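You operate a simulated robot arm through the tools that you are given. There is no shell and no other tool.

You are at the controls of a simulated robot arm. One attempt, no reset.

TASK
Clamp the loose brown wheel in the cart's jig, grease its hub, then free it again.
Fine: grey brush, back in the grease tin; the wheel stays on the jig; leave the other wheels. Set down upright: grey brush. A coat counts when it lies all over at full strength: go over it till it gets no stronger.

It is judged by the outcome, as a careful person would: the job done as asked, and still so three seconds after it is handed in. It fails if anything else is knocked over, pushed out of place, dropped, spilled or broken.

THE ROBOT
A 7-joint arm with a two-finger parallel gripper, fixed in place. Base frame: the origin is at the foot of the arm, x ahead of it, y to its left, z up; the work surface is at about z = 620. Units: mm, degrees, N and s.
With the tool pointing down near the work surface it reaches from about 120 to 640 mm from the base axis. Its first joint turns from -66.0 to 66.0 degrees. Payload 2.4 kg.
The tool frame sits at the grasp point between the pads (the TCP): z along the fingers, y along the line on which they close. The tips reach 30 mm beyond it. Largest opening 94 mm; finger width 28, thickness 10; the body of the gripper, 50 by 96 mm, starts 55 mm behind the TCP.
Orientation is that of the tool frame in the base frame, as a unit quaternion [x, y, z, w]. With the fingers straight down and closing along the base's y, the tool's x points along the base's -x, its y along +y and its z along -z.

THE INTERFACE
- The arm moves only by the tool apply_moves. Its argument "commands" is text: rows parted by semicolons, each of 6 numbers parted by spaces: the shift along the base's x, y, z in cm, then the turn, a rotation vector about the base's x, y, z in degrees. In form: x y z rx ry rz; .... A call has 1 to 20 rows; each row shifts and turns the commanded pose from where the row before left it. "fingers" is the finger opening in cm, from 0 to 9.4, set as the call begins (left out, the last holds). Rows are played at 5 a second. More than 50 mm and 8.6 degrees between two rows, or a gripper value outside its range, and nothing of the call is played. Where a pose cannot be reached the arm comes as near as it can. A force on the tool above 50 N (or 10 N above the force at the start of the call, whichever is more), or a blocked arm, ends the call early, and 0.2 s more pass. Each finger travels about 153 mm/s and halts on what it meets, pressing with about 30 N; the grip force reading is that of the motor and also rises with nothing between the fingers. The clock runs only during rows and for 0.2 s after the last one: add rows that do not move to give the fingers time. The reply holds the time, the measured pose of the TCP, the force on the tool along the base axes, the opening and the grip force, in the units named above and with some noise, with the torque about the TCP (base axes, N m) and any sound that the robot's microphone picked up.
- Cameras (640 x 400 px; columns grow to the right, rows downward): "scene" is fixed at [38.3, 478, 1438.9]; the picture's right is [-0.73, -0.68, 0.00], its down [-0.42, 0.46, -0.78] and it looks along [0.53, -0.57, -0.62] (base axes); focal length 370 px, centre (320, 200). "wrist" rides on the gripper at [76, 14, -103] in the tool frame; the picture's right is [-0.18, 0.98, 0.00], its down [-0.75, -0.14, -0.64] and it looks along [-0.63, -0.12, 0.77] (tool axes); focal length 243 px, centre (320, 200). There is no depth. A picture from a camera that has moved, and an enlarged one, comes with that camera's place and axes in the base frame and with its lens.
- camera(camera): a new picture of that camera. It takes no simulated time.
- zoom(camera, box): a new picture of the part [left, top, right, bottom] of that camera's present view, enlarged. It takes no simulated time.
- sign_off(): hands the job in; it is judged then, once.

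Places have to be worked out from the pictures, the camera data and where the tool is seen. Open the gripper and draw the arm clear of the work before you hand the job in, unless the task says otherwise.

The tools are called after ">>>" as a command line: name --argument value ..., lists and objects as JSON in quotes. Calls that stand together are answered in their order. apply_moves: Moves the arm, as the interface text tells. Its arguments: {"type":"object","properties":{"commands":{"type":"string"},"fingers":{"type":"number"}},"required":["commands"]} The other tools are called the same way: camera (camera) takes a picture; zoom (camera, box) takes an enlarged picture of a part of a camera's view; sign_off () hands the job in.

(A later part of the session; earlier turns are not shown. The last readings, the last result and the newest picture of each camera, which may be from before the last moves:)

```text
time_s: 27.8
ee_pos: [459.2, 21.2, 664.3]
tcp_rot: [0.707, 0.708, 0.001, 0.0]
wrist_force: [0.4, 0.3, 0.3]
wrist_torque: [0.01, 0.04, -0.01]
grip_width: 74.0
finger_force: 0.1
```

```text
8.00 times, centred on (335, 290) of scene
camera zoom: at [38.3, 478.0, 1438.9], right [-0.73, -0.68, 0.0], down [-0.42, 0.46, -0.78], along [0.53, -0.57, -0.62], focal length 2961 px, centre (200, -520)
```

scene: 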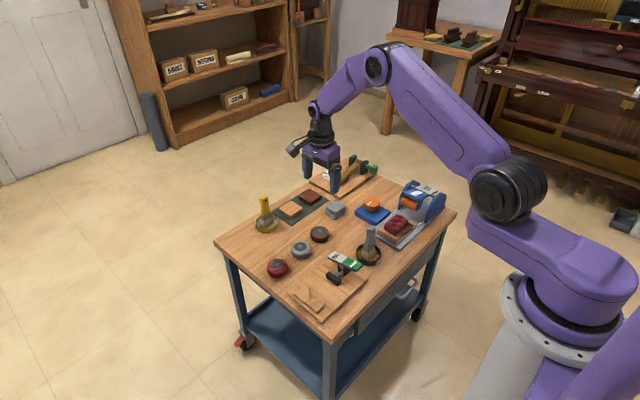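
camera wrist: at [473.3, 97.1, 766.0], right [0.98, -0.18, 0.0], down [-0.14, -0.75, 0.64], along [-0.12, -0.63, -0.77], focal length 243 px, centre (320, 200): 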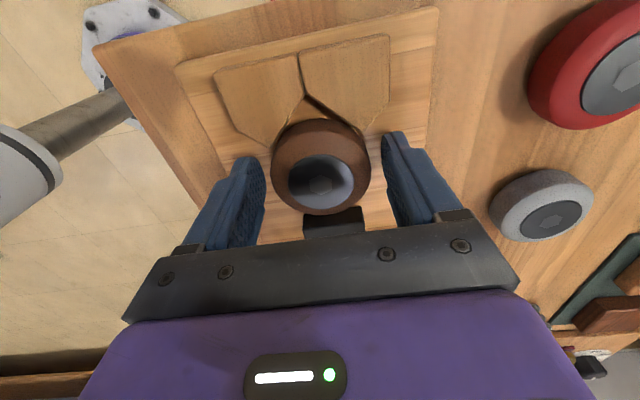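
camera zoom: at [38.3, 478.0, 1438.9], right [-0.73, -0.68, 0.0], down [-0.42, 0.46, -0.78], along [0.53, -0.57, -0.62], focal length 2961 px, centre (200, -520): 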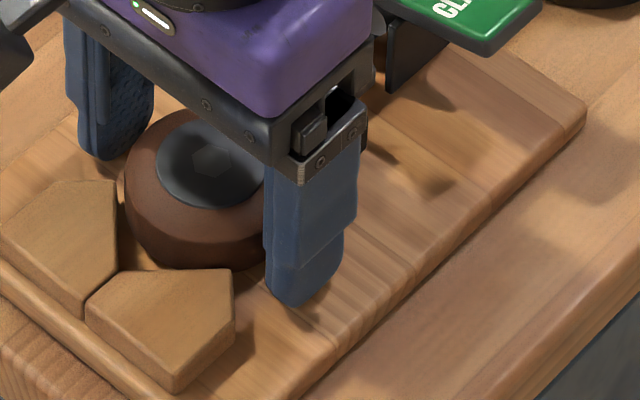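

The wheel is released in the V. I raise straight up, then check its seating and the lever from above.

>>> apply_moves --commands "0 0 1.0 0 0 0; 0 0 2.0 0 0 0; 0 0 3.0 0 0 0; 0 0 3.0 0 0 0; 0 0 3.0 0 0 0; 0 -2.0 0 0 0 0; 0 -2.0 0 0 0 0; 0 0 0 0 0 0"

>>> camera --camera "wrist"

>>> zoom --camera "wrist" --box '[200, 0, 420, 200]'

>>> zoom --camera "scene" --box '[290, 240, 390, 320]'

```text
time_s: 29.6
ee_pos: [459.0, -19.3, 783.8]
tcp_rot: [0.707, 0.707, 0.001, 0.001]
wrist_force: [0.3, -0.5, -0.2]
wrist_torque: [-0.01, -0.03, 0.01]
grip_width: 73.9
finger_force: 0.1
```

```text
taken
camera wrist: at [473.1, 56.9, 887.0], right [0.98, -0.18, 0.0], down [-0.14, -0.75, 0.64], along [-0.12, -0.63, -0.77], focal length 243 px, centre (320, 200)
```

wrist: 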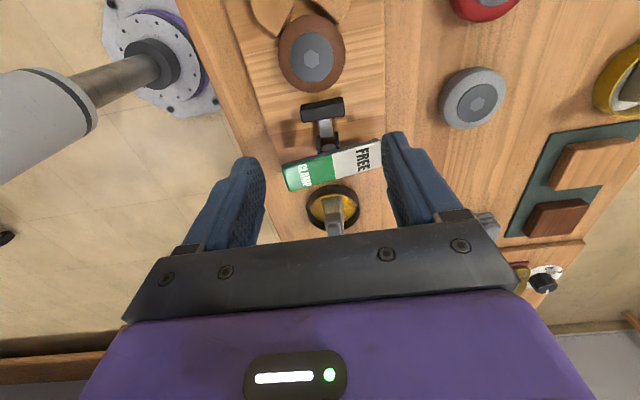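

```text
2.00 times, centred on (310, 100) of wrist
camera zoom: at [473.1, 56.9, 887.0], right [0.98, -0.18, 0.0], down [-0.14, -0.75, 0.64], along [-0.12, -0.63, -0.77], focal length 485 px, centre (340, 400)
```

zoom: 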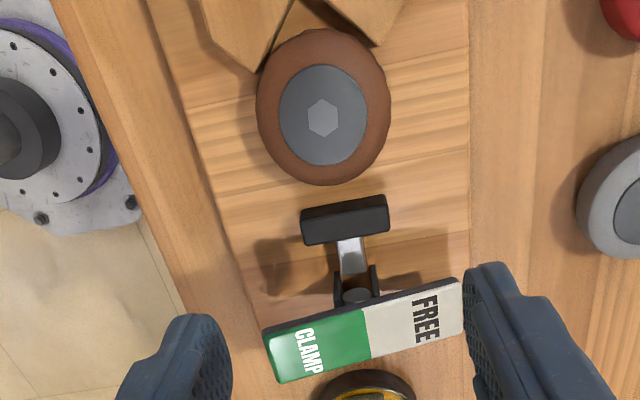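

```text
5.00 times, centred on (340, 280) of scene
camera zoom: at [38.3, 478.0, 1438.9], right [-0.73, -0.68, 0.0], down [-0.42, 0.46, -0.78], along [0.53, -0.57, -0.62], focal length 1851 px, centre (220, -200)
```

zoom: 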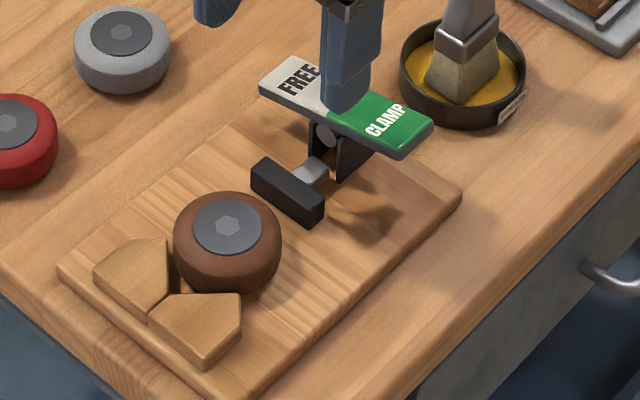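

The wheel sits neatly against both V faces. Next I close the fingers and move over the CLAMP half of the lever, at about (423,-75), stopping just above it.

>>> apply_moves --commands "-1.2 -1.9 0 0 0 0; -1.2 -1.9 0 0 0 0; -1.25 -1.78 0 0 0 0; 0 0 -2.5 0 0 0; 0 0 -2.5 0 0 0; 0 0 -1.0 0 0 0; 0 0 0 0 0 0; 0 0 0 0 0 0" --fingers 0

>>> camera --camera "wrist"

>>> zoom --camera "scene" --box '[310, 220, 390, 290]'

```text
time_s: 31.4
ee_pos: [422.3, -76.0, 724.3]
tcp_rot: [0.707, 0.707, 0.0, 0.0]
wrist_force: [0.5, -0.2, -0.5]
wrist_torque: [0.0, 0.03, 0.01]
grip_width: 0.0
finger_force: 30.4
```

```text
taken
camera wrist: at [436.5, -0.3, 826.9], right [0.98, -0.18, 0.0], down [-0.14, -0.75, 0.64], along [-0.12, -0.63, -0.77], focal length 243 px, centre (320, 200)
```

wrist: 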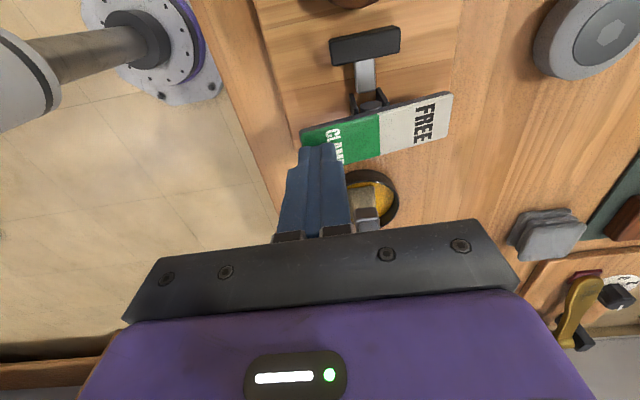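

```text
5.71 times, centred on (350, 255) of scene
camera zoom: at [38.3, 478.0, 1438.9], right [-0.73, -0.68, 0.0], down [-0.42, 0.46, -0.78], along [0.53, -0.57, -0.62], focal length 2115 px, centre (149, -114)
```

zoom: 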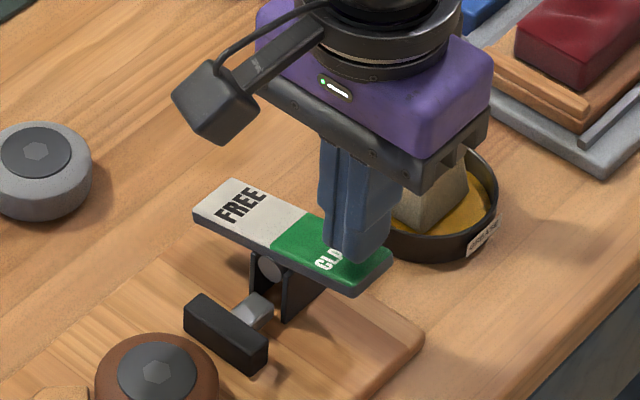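

The closed tips are right above the green CLAMP end. I press down in small steps, watching force and sound.

>>> apply_moves --commands "0 0 -0.4 0 0 0; 0 0 -0.4 0 0 0; 0 0 -0.3 0 0 0; 0 0 -0.3 0 0 0; 0 0 -0.3 0 0 0"

```text
time_s: 32.6
ee_pos: [424.0, -74.7, 707.4]
tcp_rot: [0.707, 0.707, 0.001, 0.0]
wrist_force: [-0.3, -1.3, 2.2]
wrist_torque: [0.0, 0.0, 0.02]
grip_width: 0.0
finger_force: 30.4
```

>>> apply_moves --commands "0 0 -0.2 0 0 0; 0 0 -0.2 0 0 0; 0 0 -0.2 0 0 0"

>>> zoom --camera "scene" --box '[310, 220, 390, 290]'

```text
time_s: 33.4
ee_pos: [423.2, -74.6, 701.6]
tcp_rot: [0.707, 0.708, 0.0, 0.0]
wrist_force: [0.5, -0.4, 0.1]
wrist_torque: [-0.02, 0.0, 0.01]
grip_width: 0.0
finger_force: 30.6
```

```text
5.71 times, centred on (350, 255) of scene
camera zoom: at [38.3, 478.0, 1438.9], right [-0.73, -0.68, 0.0], down [-0.42, 0.46, -0.78], along [0.53, -0.57, -0.62], focal length 2115 px, centre (149, -114)
```

zoom: 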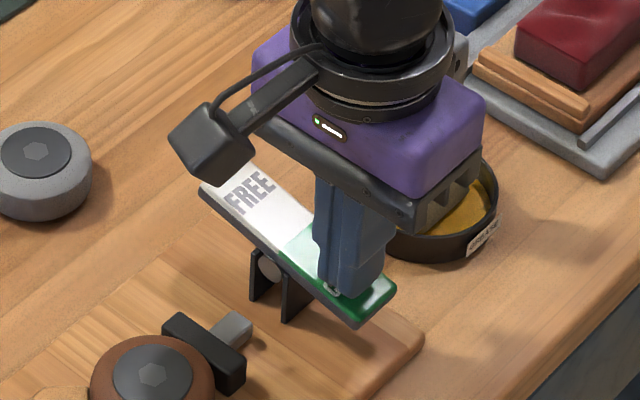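

The lever has swung over and the pad reaches the wheel. I press a few millimetres more to be sure that it's fully home.

>>> apply_moves --commands "0 0 -0.2 0 0 0; 0 0 -0.1 0 0 0; 0 0 0 0 0 0"

>>> zoom --camera "scene" --box '[300, 240, 390, 310]'

```text
time_s: 34.2
ee_pos: [422.6, -75.2, 699.8]
tcp_rot: [0.707, 0.707, 0.0, 0.001]
wrist_force: [-7.7, 2.4, 43.4]
wrist_torque: [0.08, -0.16, 0.03]
grip_width: 0.0
finger_force: 30.0
```

```text
5.71 times, centred on (345, 275) of scene
camera zoom: at [37.5, 478.2, 1438.9], right [-0.73, -0.68, 0.0], down [-0.42, 0.46, -0.78], along [0.53, -0.57, -0.62], focal length 2115 px, centre (177, -229)
```

zoom: 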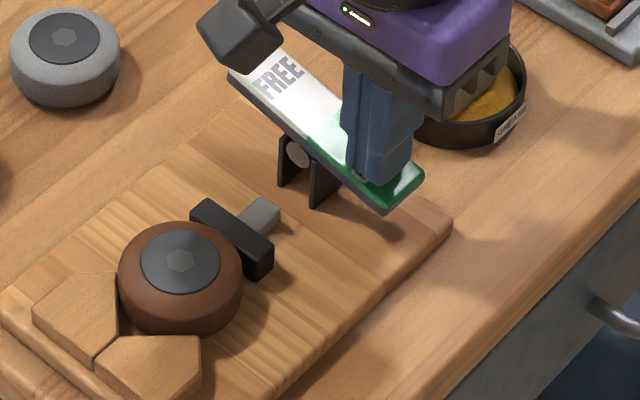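

The lever hit its hard stop (43 N), so the clamp is fully home and the pad presses on the wheel. I lift off and inspect.

>>> apply_moves --commands "0 0 0.5 0 0 0; 0 0 1.5 0 0 0; 0 0 2.5 0 0 0; 0 0 3.0 0 0 0; 0 0 3.0 0 0 0; 0 0 0 0 0 0"

>>> camera --camera "wrist"

>>> zoom --camera "scene" --box '[290, 220, 400, 310]'

```text
time_s: 35.6
ee_pos: [422.4, -74.3, 803.4]
tcp_rot: [0.707, 0.707, 0.0, 0.0]
wrist_force: [-0.3, 0.1, 0.6]
wrist_torque: [0.0, 0.02, 0.0]
grip_width: 0.0
finger_force: 29.8
```

```text
taken
camera wrist: at [436.1, 2.2, 906.4], right [0.98, -0.18, 0.0], down [-0.14, -0.75, 0.64], along [-0.12, -0.63, -0.77], focal length 243 px, centre (320, 200)
```

wrist: 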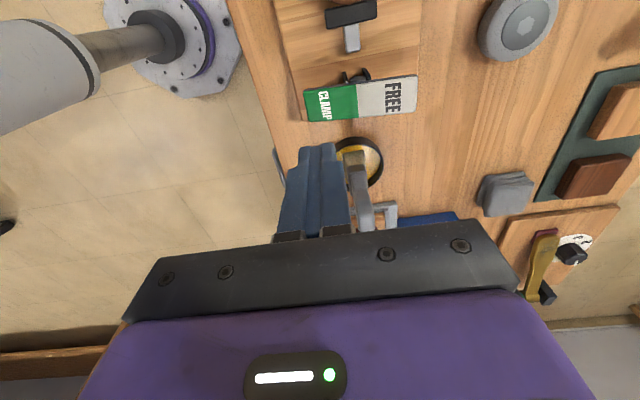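

```text
4.44 times, centred on (345, 265) of scene
camera zoom: at [38.3, 478.0, 1438.9], right [-0.73, -0.68, 0.0], down [-0.42, 0.46, -0.78], along [0.53, -0.57, -0.62], focal length 1645 px, centre (209, -89)
```

zoom: 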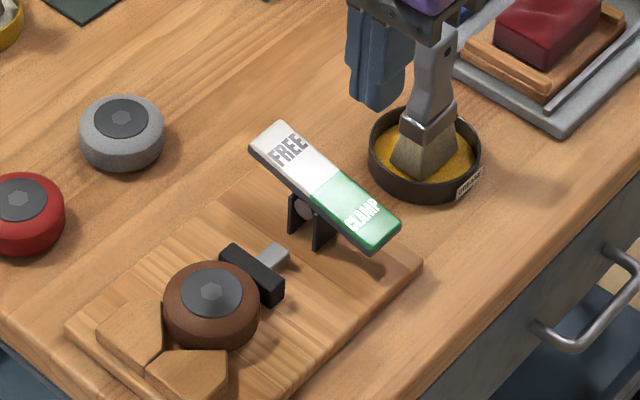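

The clamp is holding: the lever is tipped to CLAMP and the pad is against the wheel. Now the grey brush, which I estimate at (452,-177), handle top ≈735, upright. I move beside it with fingers open to measure it from the wrist camera.

>>> apply_moves --commands "1.0 -1.0 0.5 0 0 0; 1.0 -1.0 0.5 0 0 0; 0.9 -1.0 0.5 0 0 0; 0 -1.0 0 0 0 0; 0 0 0 0 0 0" --fingers 7.0

>>> camera --camera "wrist"

>>> zoom --camera "wrist" --box '[250, 100, 400, 240]'

>>> zoom --camera "scene" --box '[330, 200, 410, 280]'

```text
time_s: 36.8
ee_pos: [452.1, -115.1, 817.9]
tcp_rot: [0.707, 0.707, 0.0, 0.0]
wrist_force: [0.4, 0.3, 0.1]
wrist_torque: [0.0, 0.02, -0.01]
grip_width: 70.4
finger_force: 0.2
```

```text
taken
camera wrist: at [466.1, -39.4, 920.0], right [0.98, -0.18, 0.0], down [-0.14, -0.75, 0.64], along [-0.12, -0.63, -0.77], focal length 243 px, centre (320, 200)
```

wrist: 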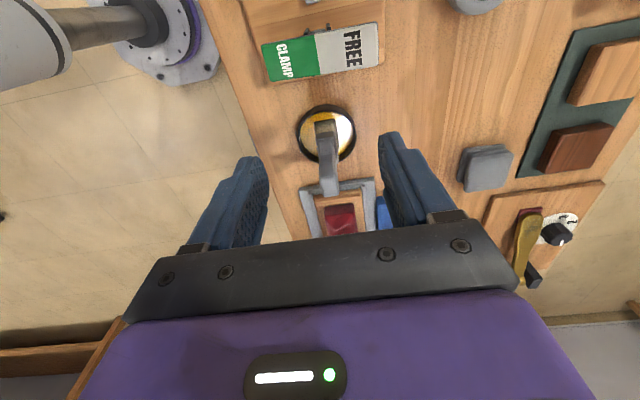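

```text
2.86 times, centred on (325, 170) of wrist
camera zoom: at [466.1, -39.4, 920.0], right [0.98, -0.18, 0.0], down [-0.14, -0.75, 0.64], along [-0.12, -0.63, -0.77], focal length 693 px, centre (306, 286)
```

zoom: 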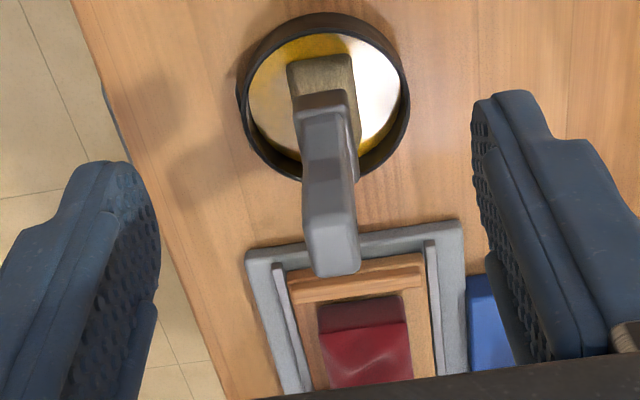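

```text
5.00 times, centred on (370, 240) of scene
camera zoom: at [38.3, 478.0, 1438.9], right [-0.73, -0.68, 0.0], down [-0.42, 0.46, -0.78], along [0.53, -0.57, -0.62], focal length 1851 px, centre (70, 0)
```

zoom: 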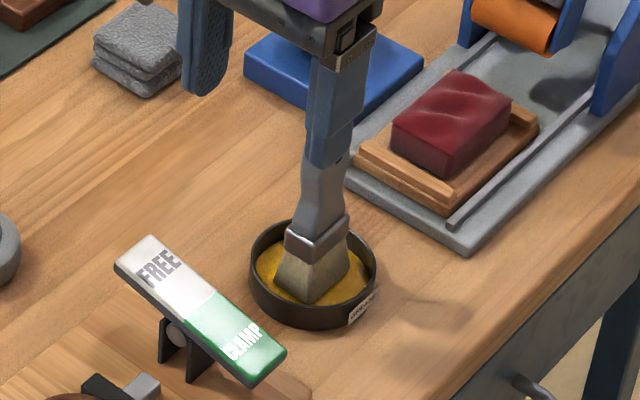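

Both views agree: handle top at about (450.5,-178,735), 15 mm thick along x and 20 mm wide along y, upright; the ferrule top is at z≈673. I'll move directly above it and come partway down with the fingers straddling it.

>>> apply_moves --commands "-0.15 -2.0 0 0 0 0; 0 -2.2 0 0 0 0; 0 -2.0 0 0 0 0; 0 0 -2.0 0 0 0; 0 0 -2.0 0 0 0; 0 0 0 0 0 0; 0 0 0 0 0 0" --fingers 6.0

>>> camera --camera "wrist"

>>> zoom --camera "scene" --box '[330, 200, 410, 280]'

```text
time_s: 38.4
ee_pos: [450.3, -177.9, 777.8]
tcp_rot: [0.707, 0.707, 0.0, 0.0]
wrist_force: [-0.1, 0.0, -0.3]
wrist_torque: [0.0, -0.02, -0.01]
grip_width: 60.0
finger_force: 0.1
```

```text
taken
camera wrist: at [464.6, -102.0, 880.3], right [0.98, -0.18, 0.0], down [-0.14, -0.75, 0.64], along [-0.12, -0.63, -0.77], focal length 243 px, centre (320, 200)
```

wrist: 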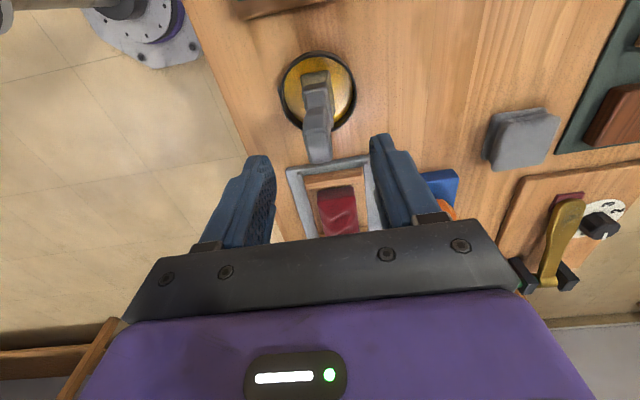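

```text
5.00 times, centred on (370, 240) of scene
camera zoom: at [38.3, 478.0, 1438.9], right [-0.73, -0.68, 0.0], down [-0.42, 0.46, -0.78], along [0.53, -0.57, -0.62], focal length 1851 px, centre (70, 0)
```

zoom: 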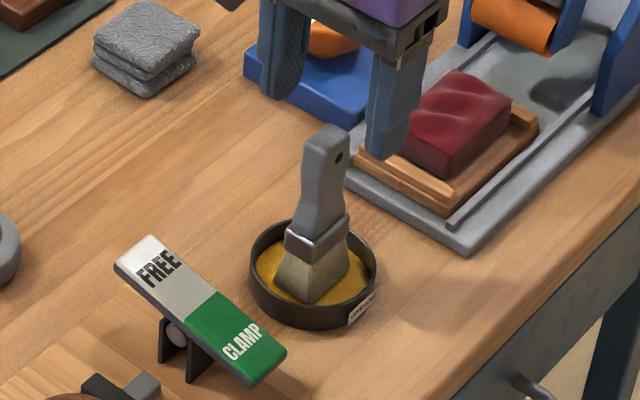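

>>> zoom --camera "wrist" --box '[250, 40, 400, 180]'

```text
2.86 times, centred on (325, 110) of wrist
camera zoom: at [464.6, -102.0, 880.3], right [0.98, -0.18, 0.0], down [-0.14, -0.75, 0.64], along [-0.12, -0.63, -0.77], focal length 693 px, centre (306, 457)
```

zoom: 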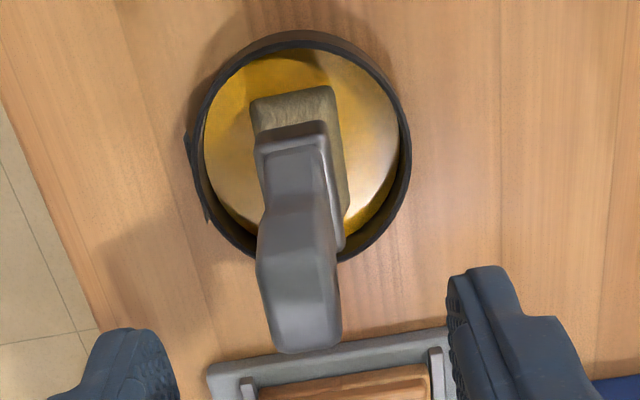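

The handle is centred between the fingers (≈(450,-176.5)). I descend 70 mm so the tips stop just above the ferrule.

>>> apply_moves --commands "0 0 -2.0 0 0 0; 0 0 -2.0 0 0 0; 0 0 -1.5 0 0 0; 0 0 -1.0 0 0 0; 0 0 -0.5 0 0 0; 0 0 0 0 0 0; 0 0 0 0 0 0" --fingers 6.0

>>> camera --camera "wrist"

>>> zoom --camera "scene" --box '[340, 210, 410, 280]'

```text
time_s: 40.0
ee_pos: [450.4, -176.9, 708.1]
tcp_rot: [0.708, 0.706, 0.0, 0.001]
wrist_force: [0.5, -0.4, 0.0]
wrist_torque: [0.01, 0.01, -0.02]
grip_width: 60.1
finger_force: 0.1
```

```text
taken
camera wrist: at [463.9, -101.2, 809.9], right [0.98, -0.18, 0.0], down [-0.14, -0.75, 0.64], along [-0.12, -0.63, -0.77], focal length 243 px, centre (320, 200)
```

wrist: 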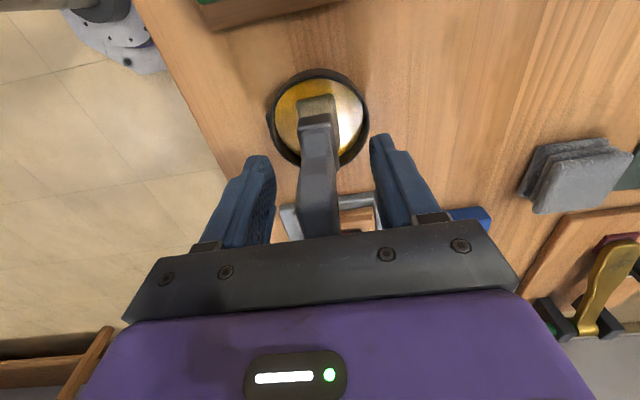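

```text
5.71 times, centred on (375, 245) of scene
camera zoom: at [38.3, 478.0, 1438.9], right [-0.73, -0.68, 0.0], down [-0.42, 0.46, -0.78], along [0.53, -0.57, -0.62], focal length 2115 px, centre (6, -57)
```

zoom: 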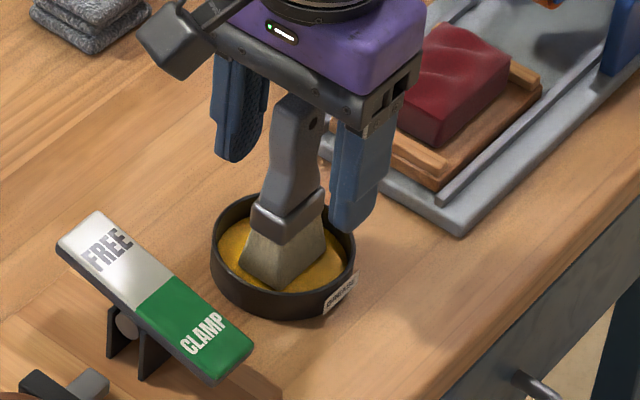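

The fingers straddle the handle well, tips just above the ferrule. I close on it.

>>> apply_moves --commands "0 0 0 0 0 0; 0 0 0 0 0 0; 0 0 0 0 0 0; 0 0 0 0 0 0" --fingers 0.5

>>> camera --camera "wrist"

>>> zoom --camera "scene" --box '[340, 210, 410, 280]'

```text
time_s: 41.0
ee_pos: [449.3, -177.6, 707.1]
tcp_rot: [0.708, 0.707, 0.001, 0.0]
wrist_force: [-0.3, -0.3, 0.7]
wrist_torque: [-0.01, -0.01, 0.03]
grip_width: 20.6
finger_force: 30.0
```

```text
taken
camera wrist: at [463.9, -101.2, 810.0], right [0.98, -0.18, 0.0], down [-0.14, -0.75, 0.64], along [-0.12, -0.63, -0.77], focal length 243 px, centre (320, 200)
```

wrist: 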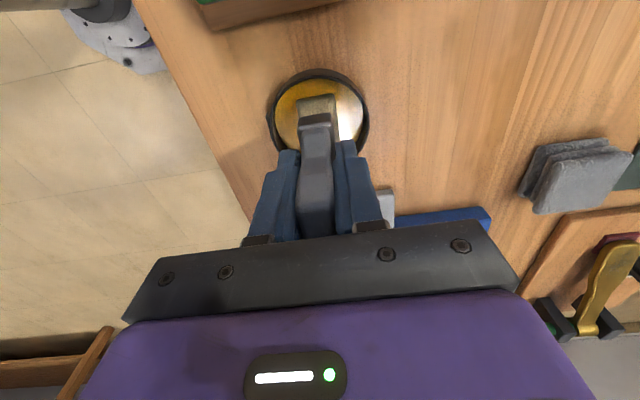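

```text
5.71 times, centred on (375, 245) of scene
camera zoom: at [38.3, 478.0, 1438.9], right [-0.73, -0.68, 0.0], down [-0.42, 0.46, -0.78], along [0.53, -0.57, -0.62], focal length 2115 px, centre (6, -57)
```

zoom: 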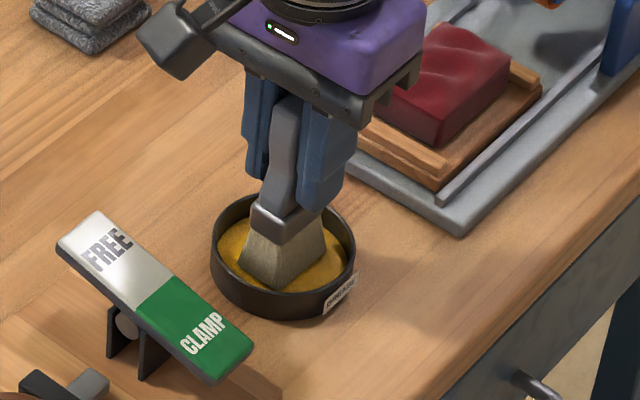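

Held at 20.6 mm, brush still upright. I lift it straight up out of the tin and check that it hangs true.

>>> apply_moves --commands "0 0 0.5 0 0 0; 0 0 1.0 0 0 0; 0 0 2.0 0 0 0; 0 0 2.5 0 0 0; 0 0 2.5 0 0 0; 0 0 2.0 0 0 0; 0 0 0 0 0 0; 0 0 0 0 0 0"

>>> camera --camera "wrist"

>>> zoom --camera "scene" --box '[330, 180, 410, 280]'

```text
time_s: 42.8
ee_pos: [450.3, -177.1, 813.2]
tcp_rot: [0.707, 0.707, 0.0, 0.0]
wrist_force: [-0.1, 0.5, -0.9]
wrist_torque: [0.0, -0.01, -0.02]
grip_width: 20.6
finger_force: 30.2
```

```text
taken
camera wrist: at [464.1, -101.3, 914.4], right [0.98, -0.18, 0.0], down [-0.14, -0.75, 0.64], along [-0.12, -0.63, -0.77], focal length 243 px, centre (320, 200)
```

wrist: 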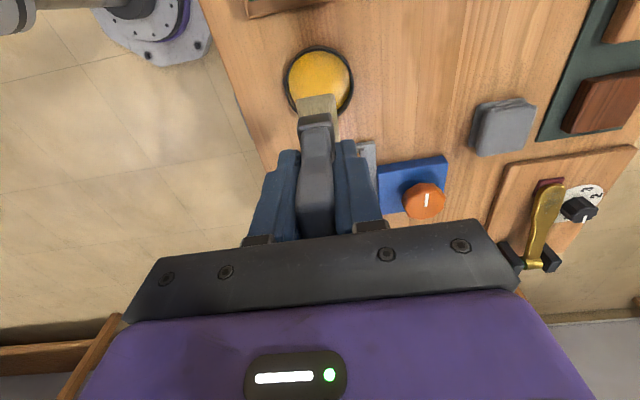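

```text
4.00 times, centred on (370, 230) of scene
camera zoom: at [38.3, 478.0, 1438.9], right [-0.73, -0.68, 0.0], down [-0.42, 0.46, -0.78], along [0.53, -0.57, -0.62], focal length 1480 px, centre (120, 80)
```

zoom: 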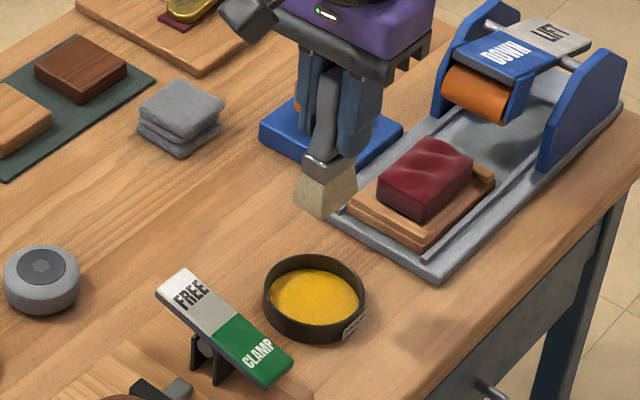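

The brush hangs upright and the tin stayed put. I check the bristles for grease before carrying it over.

>>> zoom --camera "scene" --box '[350, 200, 380, 240]'

>>> zoom --camera "wrist" --box '[270, 40, 370, 160]'

>>> zoom --camera "scene" --box '[315, 270, 350, 310]'

```text
10.00 times, centred on (365, 220) of scene
camera zoom: at [38.3, 478.0, 1438.9], right [-0.73, -0.68, 0.0], down [-0.42, 0.46, -0.78], along [0.53, -0.57, -0.62], focal length 3701 px, centre (-130, 0)
```

zoom: 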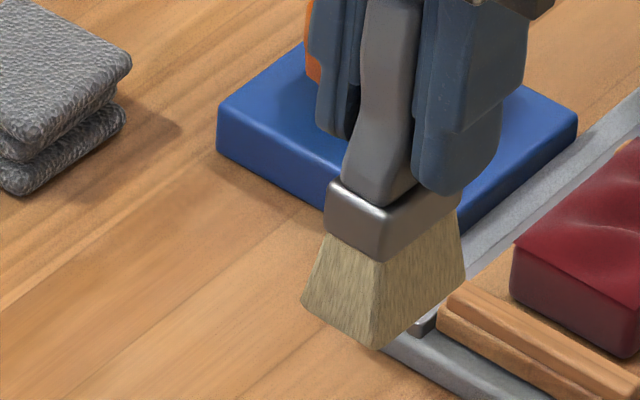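

```text
3.33 times, centred on (320, 100) of wrist
camera zoom: at [464.1, -101.3, 914.4], right [0.98, -0.18, 0.0], down [-0.14, -0.75, 0.64], along [-0.12, -0.63, -0.77], focal length 809 px, centre (320, 533)
```

zoom: 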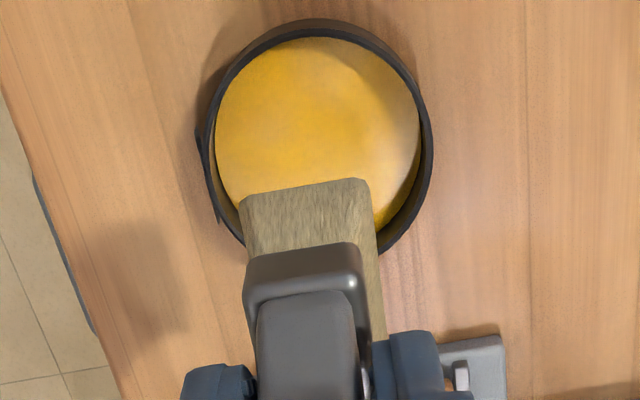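

```text
10.00 times, centred on (332, 290) of scene
camera zoom: at [38.3, 478.0, 1438.9], right [-0.73, -0.68, 0.0], down [-0.42, 0.46, -0.78], along [0.53, -0.57, -0.62], focal length 3701 px, centre (195, -700)
```

zoom: 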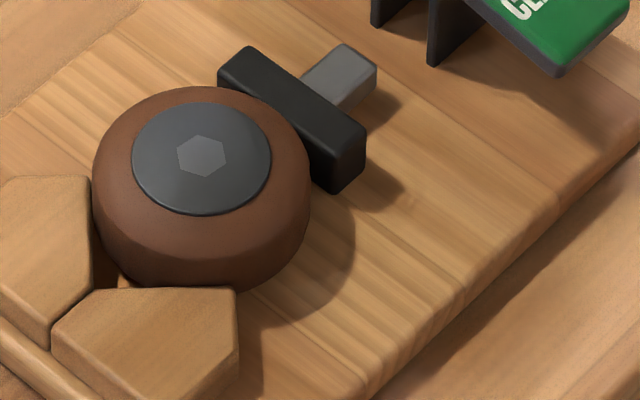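

The bristles look plain, so I can't yet tell how much grease they carry; the hub's look will show it. The bristle face is about 29×37 mm and 84 mm below the TCP, and the hub centre is near (459,24), z≈660. I carry the brush above the hub.

>>> apply_moves --commands "0.1 1.2 0 0 0 0; 0.1 2.5 0 0 0 0; 0.1 3.2 0 0 0 0; 0.1 3.2 0 0 0 0; 0.1 3.2 0 0 0 0; 0.1 3.0 0 0 0 0; 0.1 2.3 0 0 0 0; 0.08 1.25 0 0 0 0; 0 0 -2.0 0 0 0; 0 0 -2.0 0 0 0; 0 0 0 0 0 0; 0 0 0 0 0 0"

>>> camera --camera "wrist"

>>> zoom --camera "scene" --box '[300, 235, 370, 315]'

>>> zoom --camera "wrist" --box '[240, 20, 390, 160]'

```text
time_s: 45.4
ee_pos: [459.1, 19.8, 773.4]
tcp_rot: [0.707, 0.707, 0.001, 0.0]
wrist_force: [0.4, 0.3, -1.0]
wrist_torque: [-0.01, 0.01, 0.01]
grip_width: 20.7
finger_force: 29.7
```

```text
taken
camera wrist: at [473.1, 96.9, 875.4], right [0.98, -0.18, 0.0], down [-0.14, -0.75, 0.64], along [-0.12, -0.63, -0.77], focal length 243 px, centre (320, 200)
```

wrist: 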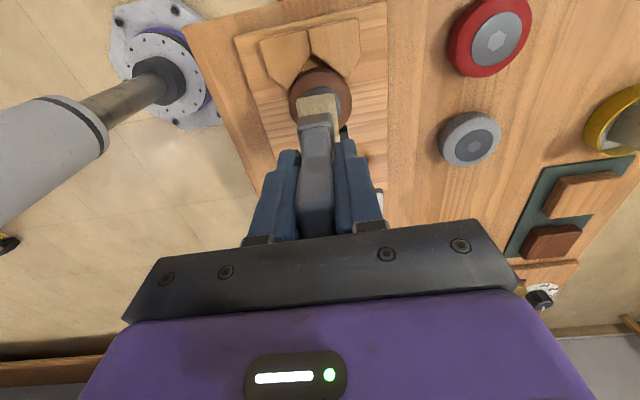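

```text
5.00 times, centred on (335, 275) of scene
camera zoom: at [38.3, 478.0, 1438.9], right [-0.73, -0.68, 0.0], down [-0.42, 0.46, -0.78], along [0.53, -0.57, -0.62], focal length 1851 px, centre (245, -175)
```

zoom: 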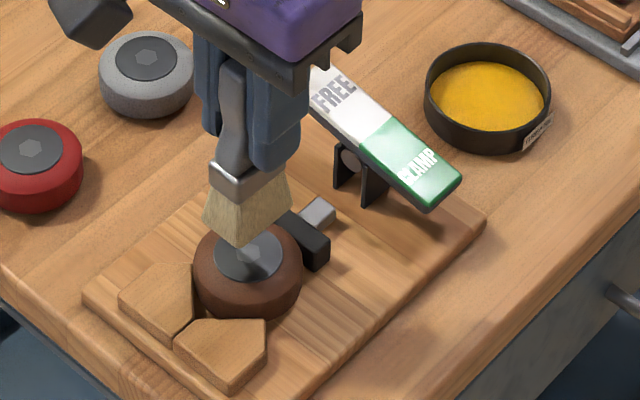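

```text
2.86 times, centred on (315, 90) of wrist
camera zoom: at [473.1, 96.9, 875.4], right [0.98, -0.18, 0.0], down [-0.14, -0.75, 0.64], along [-0.12, -0.63, -0.77], focal length 693 px, centre (334, 514)
```

zoom: 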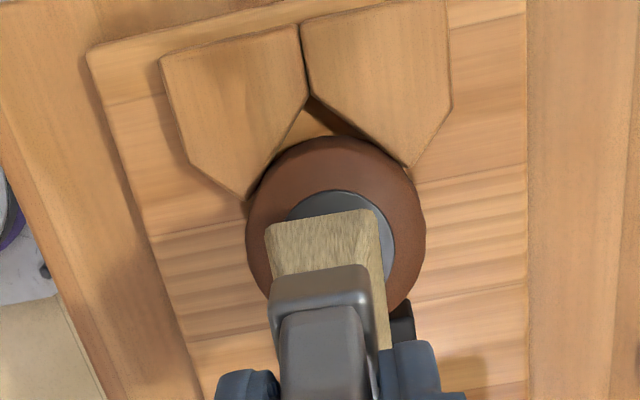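

The bristle face is centred over the hub (x≈460, y 6–43). I lower it to just above contact, then by single millimetres watching the force.

>>> apply_moves --commands "0 0 -1.0 0 0 0; 0 0 -0.8 0 0 0; 0 0 -0.5 0 0 0; 0 0 0 0 0 0; 0 0 0 0 0 0"

>>> apply_moves --commands "0 0 -0.1 0 0 0; 0 0 0 0 0 0"

>>> apply_moves --commands "0 0 -0.1 0 0 0; 0 0 0 0 0 0"

```text
time_s: 46.6
ee_pos: [458.5, 22.4, 751.4]
tcp_rot: [0.707, 0.707, 0.001, 0.0]
wrist_force: [-0.6, 0.5, -1.2]
wrist_torque: [-0.01, 0.0, -0.02]
grip_width: 20.5
finger_force: 30.0
```

```text
time_s: 47.2
ee_pos: [458.0, 22.1, 750.9]
tcp_rot: [0.707, 0.707, 0.001, 0.0]
wrist_force: [0.2, -0.3, -0.3]
wrist_torque: [0.0, 0.0, 0.02]
grip_width: 20.4
finger_force: 30.5
```

```text
time_s: 47.8
ee_pos: [456.6, 21.9, 749.3]
tcp_rot: [0.707, 0.707, 0.0, 0.001]
wrist_force: [-0.9, -0.3, -1.3]
wrist_torque: [-0.05, -0.01, -0.01]
grip_width: 20.5
finger_force: 29.6
```

>>> zoom --camera "scene" --box '[310, 265, 350, 305]'

```text
10.00 times, centred on (330, 285) of scene
camera zoom: at [38.3, 478.0, 1438.9], right [-0.73, -0.68, 0.0], down [-0.42, 0.46, -0.78], along [0.53, -0.57, -0.62], focal length 3701 px, centre (220, -650)
```

zoom: 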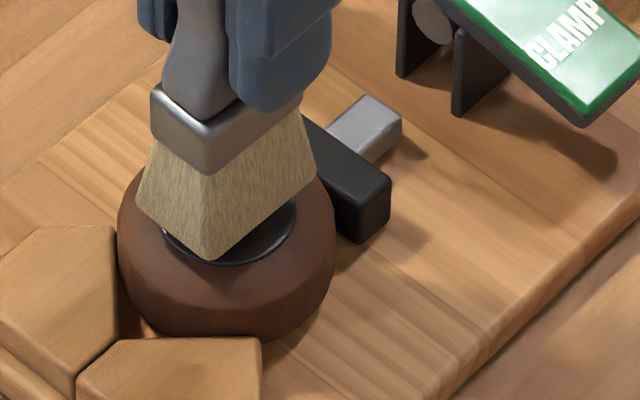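

Still slightly above the hub. I continue down by single millimetres.

>>> apply_moves --commands "0 0 -0.1 0 0 0; 0 0 -0.1 0 0 0; 0 0 0 0 0 0"

>>> apply_moves --commands "0 0 -0.1 0 0 0; 0 0 0 0 0 0"

>>> zoom --camera "scene" --box '[310, 265, 350, 305]'

```text
time_s: 48.6
ee_pos: [457.9, 21.5, 747.0]
tcp_rot: [0.707, 0.707, 0.001, 0.0]
wrist_force: [0.1, 0.0, -1.1]
wrist_torque: [0.03, -0.02, -0.04]
grip_width: 20.7
finger_force: 29.8
```

```text
time_s: 49.2
ee_pos: [458.1, 22.5, 746.1]
tcp_rot: [0.707, 0.707, 0.001, 0.0]
wrist_force: [-0.1, -0.1, -1.0]
wrist_torque: [-0.01, -0.02, -0.01]
grip_width: 20.3
finger_force: 30.1
```

```text
10.00 times, centred on (330, 285) of scene
camera zoom: at [38.3, 478.0, 1438.9], right [-0.73, -0.68, 0.0], down [-0.42, 0.46, -0.78], along [0.53, -0.57, -0.62], focal length 3701 px, centre (220, -650)
```

zoom: 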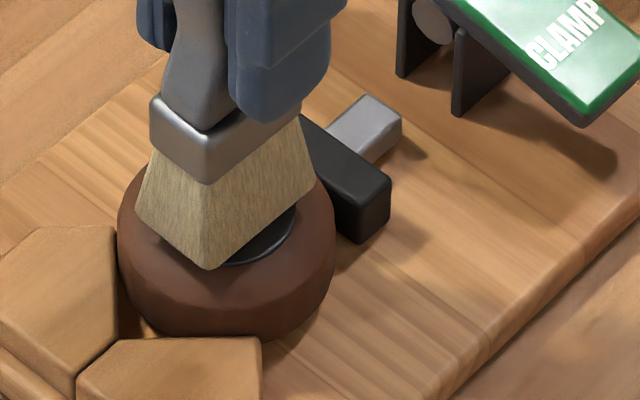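

>>> apply_moves --commands "0 0 -0.1 0 0 0; 0 0 0 0 0 0"

>>> apply_moves --commands "0 0 -0.1 0 0 0; 0 0 0 0 0 0"

>>> zoom --camera "scene" --box '[310, 265, 350, 305]'

```text
time_s: 49.8
ee_pos: [458.2, 21.9, 745.8]
tcp_rot: [0.706, 0.708, 0.0, 0.001]
wrist_force: [0.5, -0.6, -0.9]
wrist_torque: [-0.04, -0.02, -0.04]
grip_width: 20.4
finger_force: 29.7
```

```text
time_s: 50.4
ee_pos: [458.9, 22.3, 742.7]
tcp_rot: [0.707, 0.707, 0.001, 0.0]
wrist_force: [0.5, 0.5, -0.8]
wrist_torque: [-0.01, -0.01, -0.02]
grip_width: 20.4
finger_force: 30.1
```

```text
10.00 times, centred on (330, 285) of scene
camera zoom: at [38.3, 478.0, 1438.9], right [-0.73, -0.68, 0.0], down [-0.42, 0.46, -0.78], along [0.53, -0.57, -0.62], focal length 3701 px, centre (220, -650)
```

zoom: 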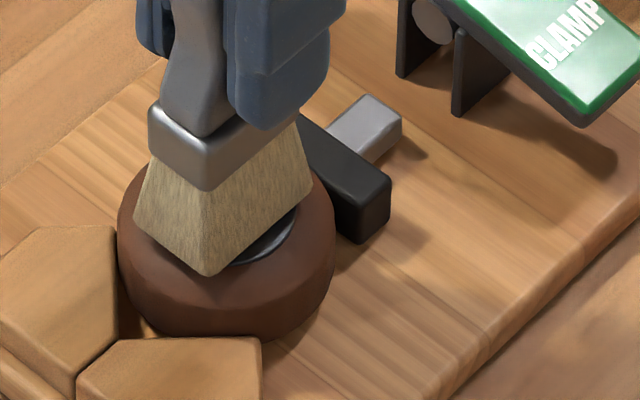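

The bristles seem to be at hub level with no measurable force (soft bristles). I make a first small sweep in x and look at whether the hub takes grease.

>>> apply_moves --commands "0.4 0 0 0 0 0; 0.4 0 0 0 0 0; -0.4 0 0 0 0 0; -0.4 0 0 0 0 0; -0.4 0 0 0 0 0; -0.4 0 0 0 0 0; 0 0 0 0 0 0"

>>> zoom --camera "scene" --box '[310, 265, 350, 305]'

>>> zoom --camera "wrist" --box '[250, 60, 390, 180]'

```text
time_s: 52.0
ee_pos: [451.3, 20.8, 744.2]
tcp_rot: [0.707, 0.707, 0.0, 0.001]
wrist_force: [0.5, -0.5, -1.2]
wrist_torque: [0.04, -0.02, -0.02]
grip_width: 20.6
finger_force: 29.7
```

```text
10.00 times, centred on (330, 285) of scene
camera zoom: at [38.3, 478.0, 1438.9], right [-0.73, -0.68, 0.0], down [-0.42, 0.46, -0.78], along [0.53, -0.57, -0.62], focal length 3701 px, centre (220, -650)
```

zoom: 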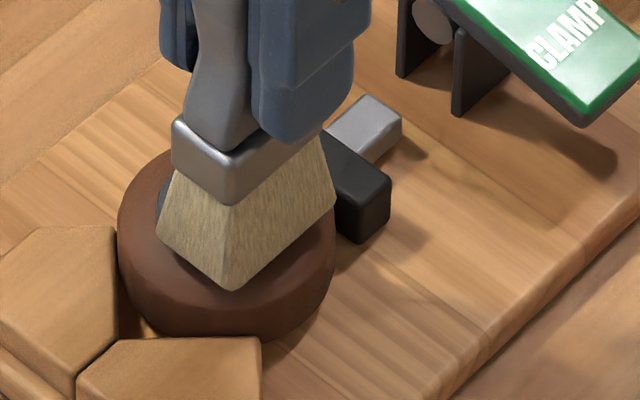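

```text
3.33 times, centred on (320, 120) of wrist
camera zoom: at [464.7, 97.1, 845.8], right [0.98, -0.18, 0.0], down [-0.14, -0.75, 0.64], along [-0.12, -0.63, -0.77], focal length 809 px, centre (320, 467)
```

zoom: 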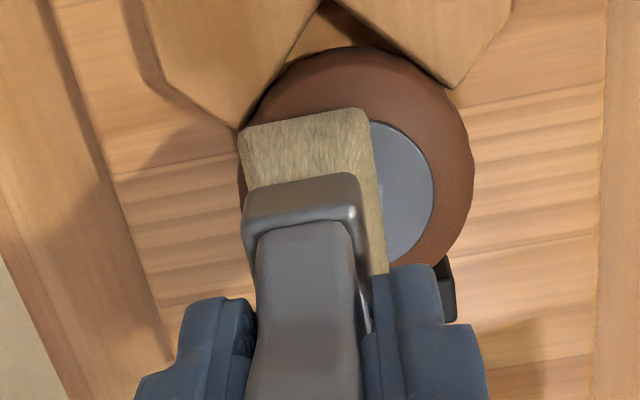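

No grease mark and no contact force yet, so the bristles are probably still a touch high. I centre again and lower further by millimetres with force checks.

>>> apply_moves --commands "0.4 0 0 0 0 0; 0.4 0 0 0 0 0; 0 0 -0.1 0 0 0; 0 0 0 0 0 0"

>>> apply_moves --commands "0 0 -0.1 0 0 0; 0 0 0 0 0 0"

>>> apply_moves --commands "0 0 -0.1 0 0 0; 0 0 0 0 0 0"

>>> zoom --camera "scene" --box '[310, 265, 350, 305]'

```text
time_s: 53.0
ee_pos: [457.8, 21.3, 741.9]
tcp_rot: [0.707, 0.707, -0.001, 0.0]
wrist_force: [-0.7, -0.3, -0.2]
wrist_torque: [0.06, 0.02, 0.04]
grip_width: 20.6
finger_force: 29.8
```

```text
time_s: 53.6
ee_pos: [457.6, 22.2, 741.6]
tcp_rot: [0.707, 0.707, 0.001, 0.001]
wrist_force: [-0.4, -1.5, 5.8]
wrist_torque: [-0.11, 0.13, 0.01]
grip_width: 20.4
finger_force: 29.8
```

```text
time_s: 54.2
ee_pos: [458.8, 21.8, 740.8]
tcp_rot: [0.707, 0.707, 0.001, 0.001]
wrist_force: [-3.4, -0.8, 26.1]
wrist_torque: [-0.09, 0.25, -0.04]
grip_width: 20.5
finger_force: 29.3
```

```text
10.00 times, centred on (330, 285) of scene
camera zoom: at [37.9, 478.0, 1438.9], right [-0.73, -0.68, 0.0], down [-0.42, 0.46, -0.78], along [0.53, -0.57, -0.62], focal length 3701 px, centre (220, -650)
```

zoom: 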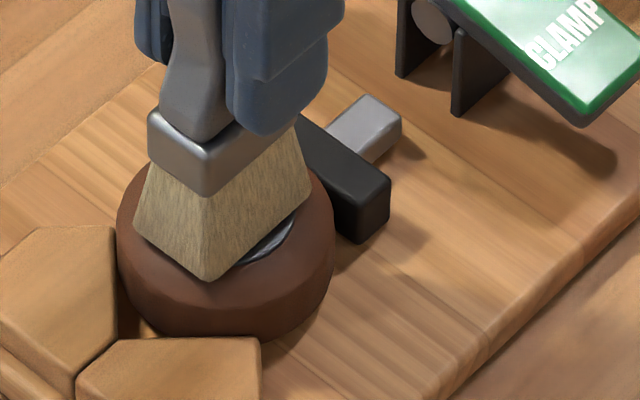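

Contact found: ~6 N at a commanded z of 741. I back off to that level and sweep over the hub.

>>> apply_moves --commands "0 0 0.08 0 0 0; 0.4 0 0 0 0 0; 0.4 0 0 0 0 0; -0.4 0 0 0 0 0; -0.4 0 0 0 0 0; -0.4 0 0 0 0 0; -0.4 0 0 0 0 0; 0 0 0 0 0 0"

>>> zoom --camera "scene" --box '[310, 265, 350, 305]'

>>> zoom --camera "wrist" --box '[250, 60, 390, 180]'

```text
time_s: 56.0
ee_pos: [450.8, 21.5, 741.1]
tcp_rot: [0.708, 0.706, 0.001, 0.0]
wrist_force: [0.8, -0.6, -1.1]
wrist_torque: [-0.01, -0.01, -0.02]
grip_width: 20.6
finger_force: 30.2
```

```text
10.00 times, centred on (330, 285) of scene
camera zoom: at [38.3, 478.0, 1438.9], right [-0.73, -0.68, 0.0], down [-0.42, 0.46, -0.78], along [0.53, -0.57, -0.62], focal length 3701 px, centre (220, -650)
```

zoom: 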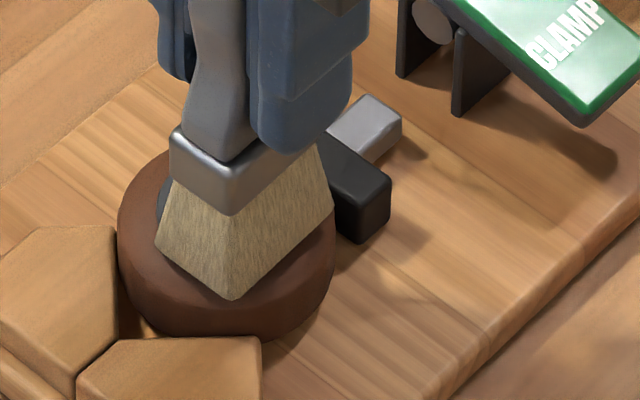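

```text
3.33 times, centred on (320, 120) of wrist
camera zoom: at [464.3, 98.0, 842.8], right [0.98, -0.18, 0.0], down [-0.14, -0.75, 0.64], along [-0.12, -0.63, -0.77], focal length 809 px, centre (320, 467)
```

zoom: 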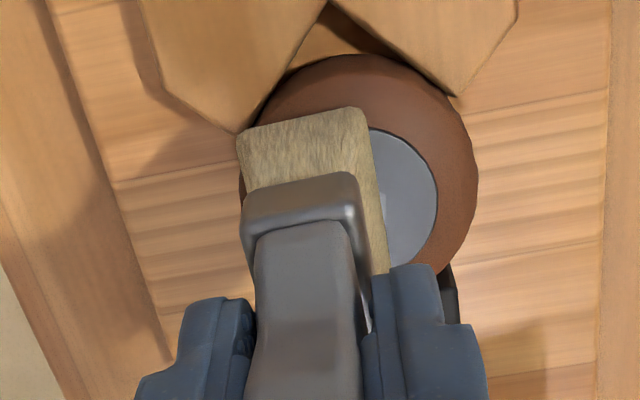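

The exposed hub still looks clean and the force is zero, so the brush probably shifted a hair in the grip and the sweep had no contact. I re-find contact with finer steps.

>>> apply_moves --commands "0.4 0 0 0 0 0; 0.4 0 0 0 0 0; 0 0 -0.05 0 0 0; 0 0 0 0 0 0"

>>> apply_moves --commands "0 0 -0.05 0 0 0; 0 0 0 0 0 0"

```text
time_s: 57.0
ee_pos: [458.6, 21.8, 742.3]
tcp_rot: [0.707, 0.707, 0.0, 0.0]
wrist_force: [-0.2, -0.3, -0.7]
wrist_torque: [-0.02, 0.0, 0.0]
grip_width: 20.0
finger_force: 30.3
```

```text
time_s: 57.6
ee_pos: [456.9, 21.6, 740.7]
tcp_rot: [0.708, 0.707, 0.0, 0.0]
wrist_force: [-3.1, 0.0, 15.7]
wrist_torque: [-0.05, 0.26, 0.0]
grip_width: 20.4
finger_force: 30.3
```

Contact again, about 16 N. I ease up slightly and sweep while in contact, reading the force at each end.

>>> apply_moves --commands "0 0 0.02 0 0 0; 0.3 0 0 0 0 0; 0.3 0 0 0 0 0"

>>> apply_moves --commands "-0.3 0 0 0 0 0; -0.3 0 0 0 0 0; -0.3 0 0 0 0 0; -0.3 0 0 0 0 0"

>>> zoom --camera "wrist" --box '[250, 60, 390, 180]'

>>> zoom --camera "scene" --box '[310, 265, 350, 305]'

```text
time_s: 58.4
ee_pos: [462.1, 22.3, 740.4]
tcp_rot: [0.707, 0.707, -0.003, -0.003]
wrist_force: [-13.6, -3.2, 19.1]
wrist_torque: [-0.32, 1.13, 0.03]
grip_width: 21.1
finger_force: 30.1
```

```text
time_s: 59.4
ee_pos: [453.4, 21.5, 741.3]
tcp_rot: [0.706, 0.708, 0.002, 0.0]
wrist_force: [0.4, 0.5, -0.5]
wrist_torque: [-0.03, 0.04, 0.01]
grip_width: 20.3
finger_force: 30.2
```

```text
3.33 times, centred on (320, 120) of wrist
camera zoom: at [466.1, 97.7, 842.7], right [0.98, -0.18, 0.0], down [-0.14, -0.75, 0.64], along [-0.12, -0.63, -0.77], focal length 809 px, centre (320, 467)
```

zoom: 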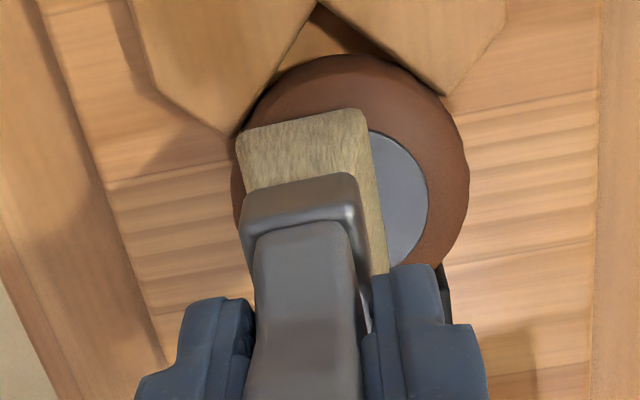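

```text
10.00 times, centred on (330, 285) of scene
camera zoom: at [38.3, 478.0, 1438.9], right [-0.73, -0.68, 0.0], down [-0.42, 0.46, -0.78], along [0.53, -0.57, -0.62], focal length 3701 px, centre (220, -650)
```

zoom: 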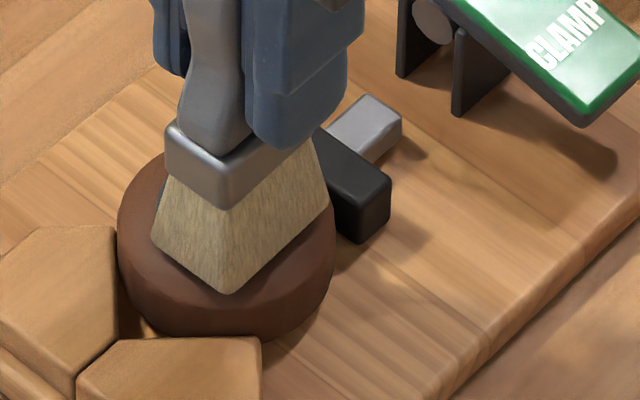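

The contact was real, yet the hub stays clean: the brush isn't loaded. I lift it, go back over the tin and dip it properly in the grease.

>>> apply_moves --commands "0 0 1.0 0 0 0; 0 0 2.0 0 0 0; 0 0 2.3 0 0 0; 0 0 2.0 0 0 0; 0 -1.2 0 0 0 0; -0.05 -2.4 0 0 0 0; -0.05 -3.1 0 0 0 0; -0.05 -3.1 0 0 0 0; -0.05 -3.1 0 0 0 0; -0.05 -3.0 0 0 0 0; -0.05 -2.4 0 0 0 0; -0.03 -1.2 0 0 0 0; 0 0 -2.0 0 0 0; 0 0 -2.0 0 0 0; 0 0 0 0 0 0; 0 0 0 0 0 0"

>>> zoom --camera "scene" --box '[310, 265, 350, 305]'

>>> zoom --camera "scene" --box '[340, 205, 400, 275]'

>>> zoom --camera "wrist" --box '[250, 20, 390, 160]'

```text
time_s: 62.8
ee_pos: [448.8, -175.3, 773.5]
tcp_rot: [0.708, 0.707, 0.0, 0.0]
wrist_force: [-0.6, 0.0, -0.7]
wrist_torque: [-0.02, -0.01, 0.03]
grip_width: 20.7
finger_force: 29.8
```

```text
10.00 times, centred on (330, 285) of scene
camera zoom: at [38.3, 478.0, 1438.9], right [-0.73, -0.68, 0.0], down [-0.42, 0.46, -0.78], along [0.53, -0.57, -0.62], focal length 3701 px, centre (220, -650)
```

zoom: 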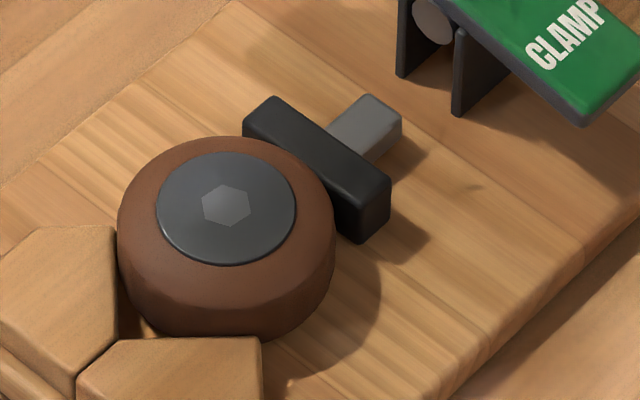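

```text
5.71 times, centred on (370, 240) of scene
camera zoom: at [38.3, 478.0, 1438.9], right [-0.73, -0.68, 0.0], down [-0.42, 0.46, -0.78], along [0.53, -0.57, -0.62], focal length 2115 px, centre (34, -29)
```

zoom: 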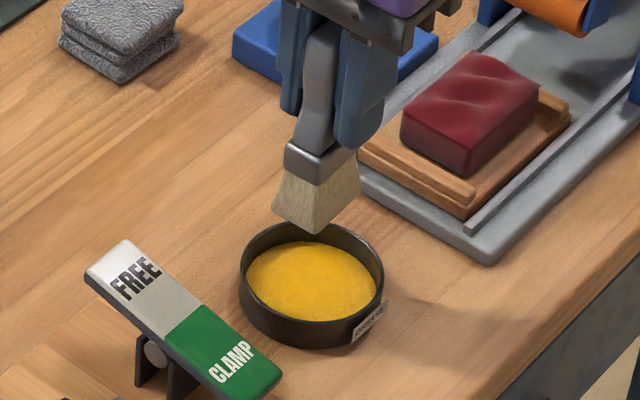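

```text
2.86 times, centred on (320, 90) of wrist
camera zoom: at [462.8, -97.3, 875.7], right [0.98, -0.18, 0.0], down [-0.14, -0.75, 0.64], along [-0.12, -0.63, -0.77], focal length 693 px, centre (320, 514)
```

zoom: 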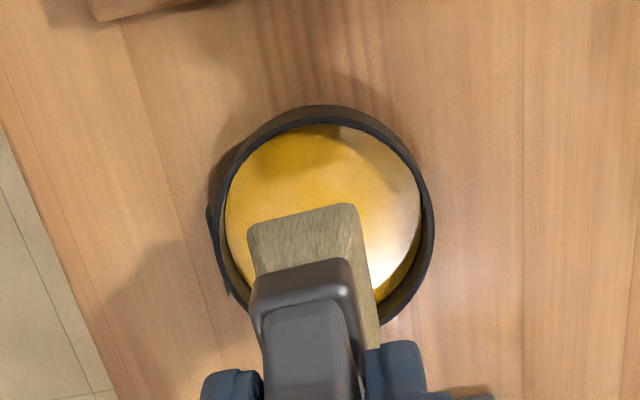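

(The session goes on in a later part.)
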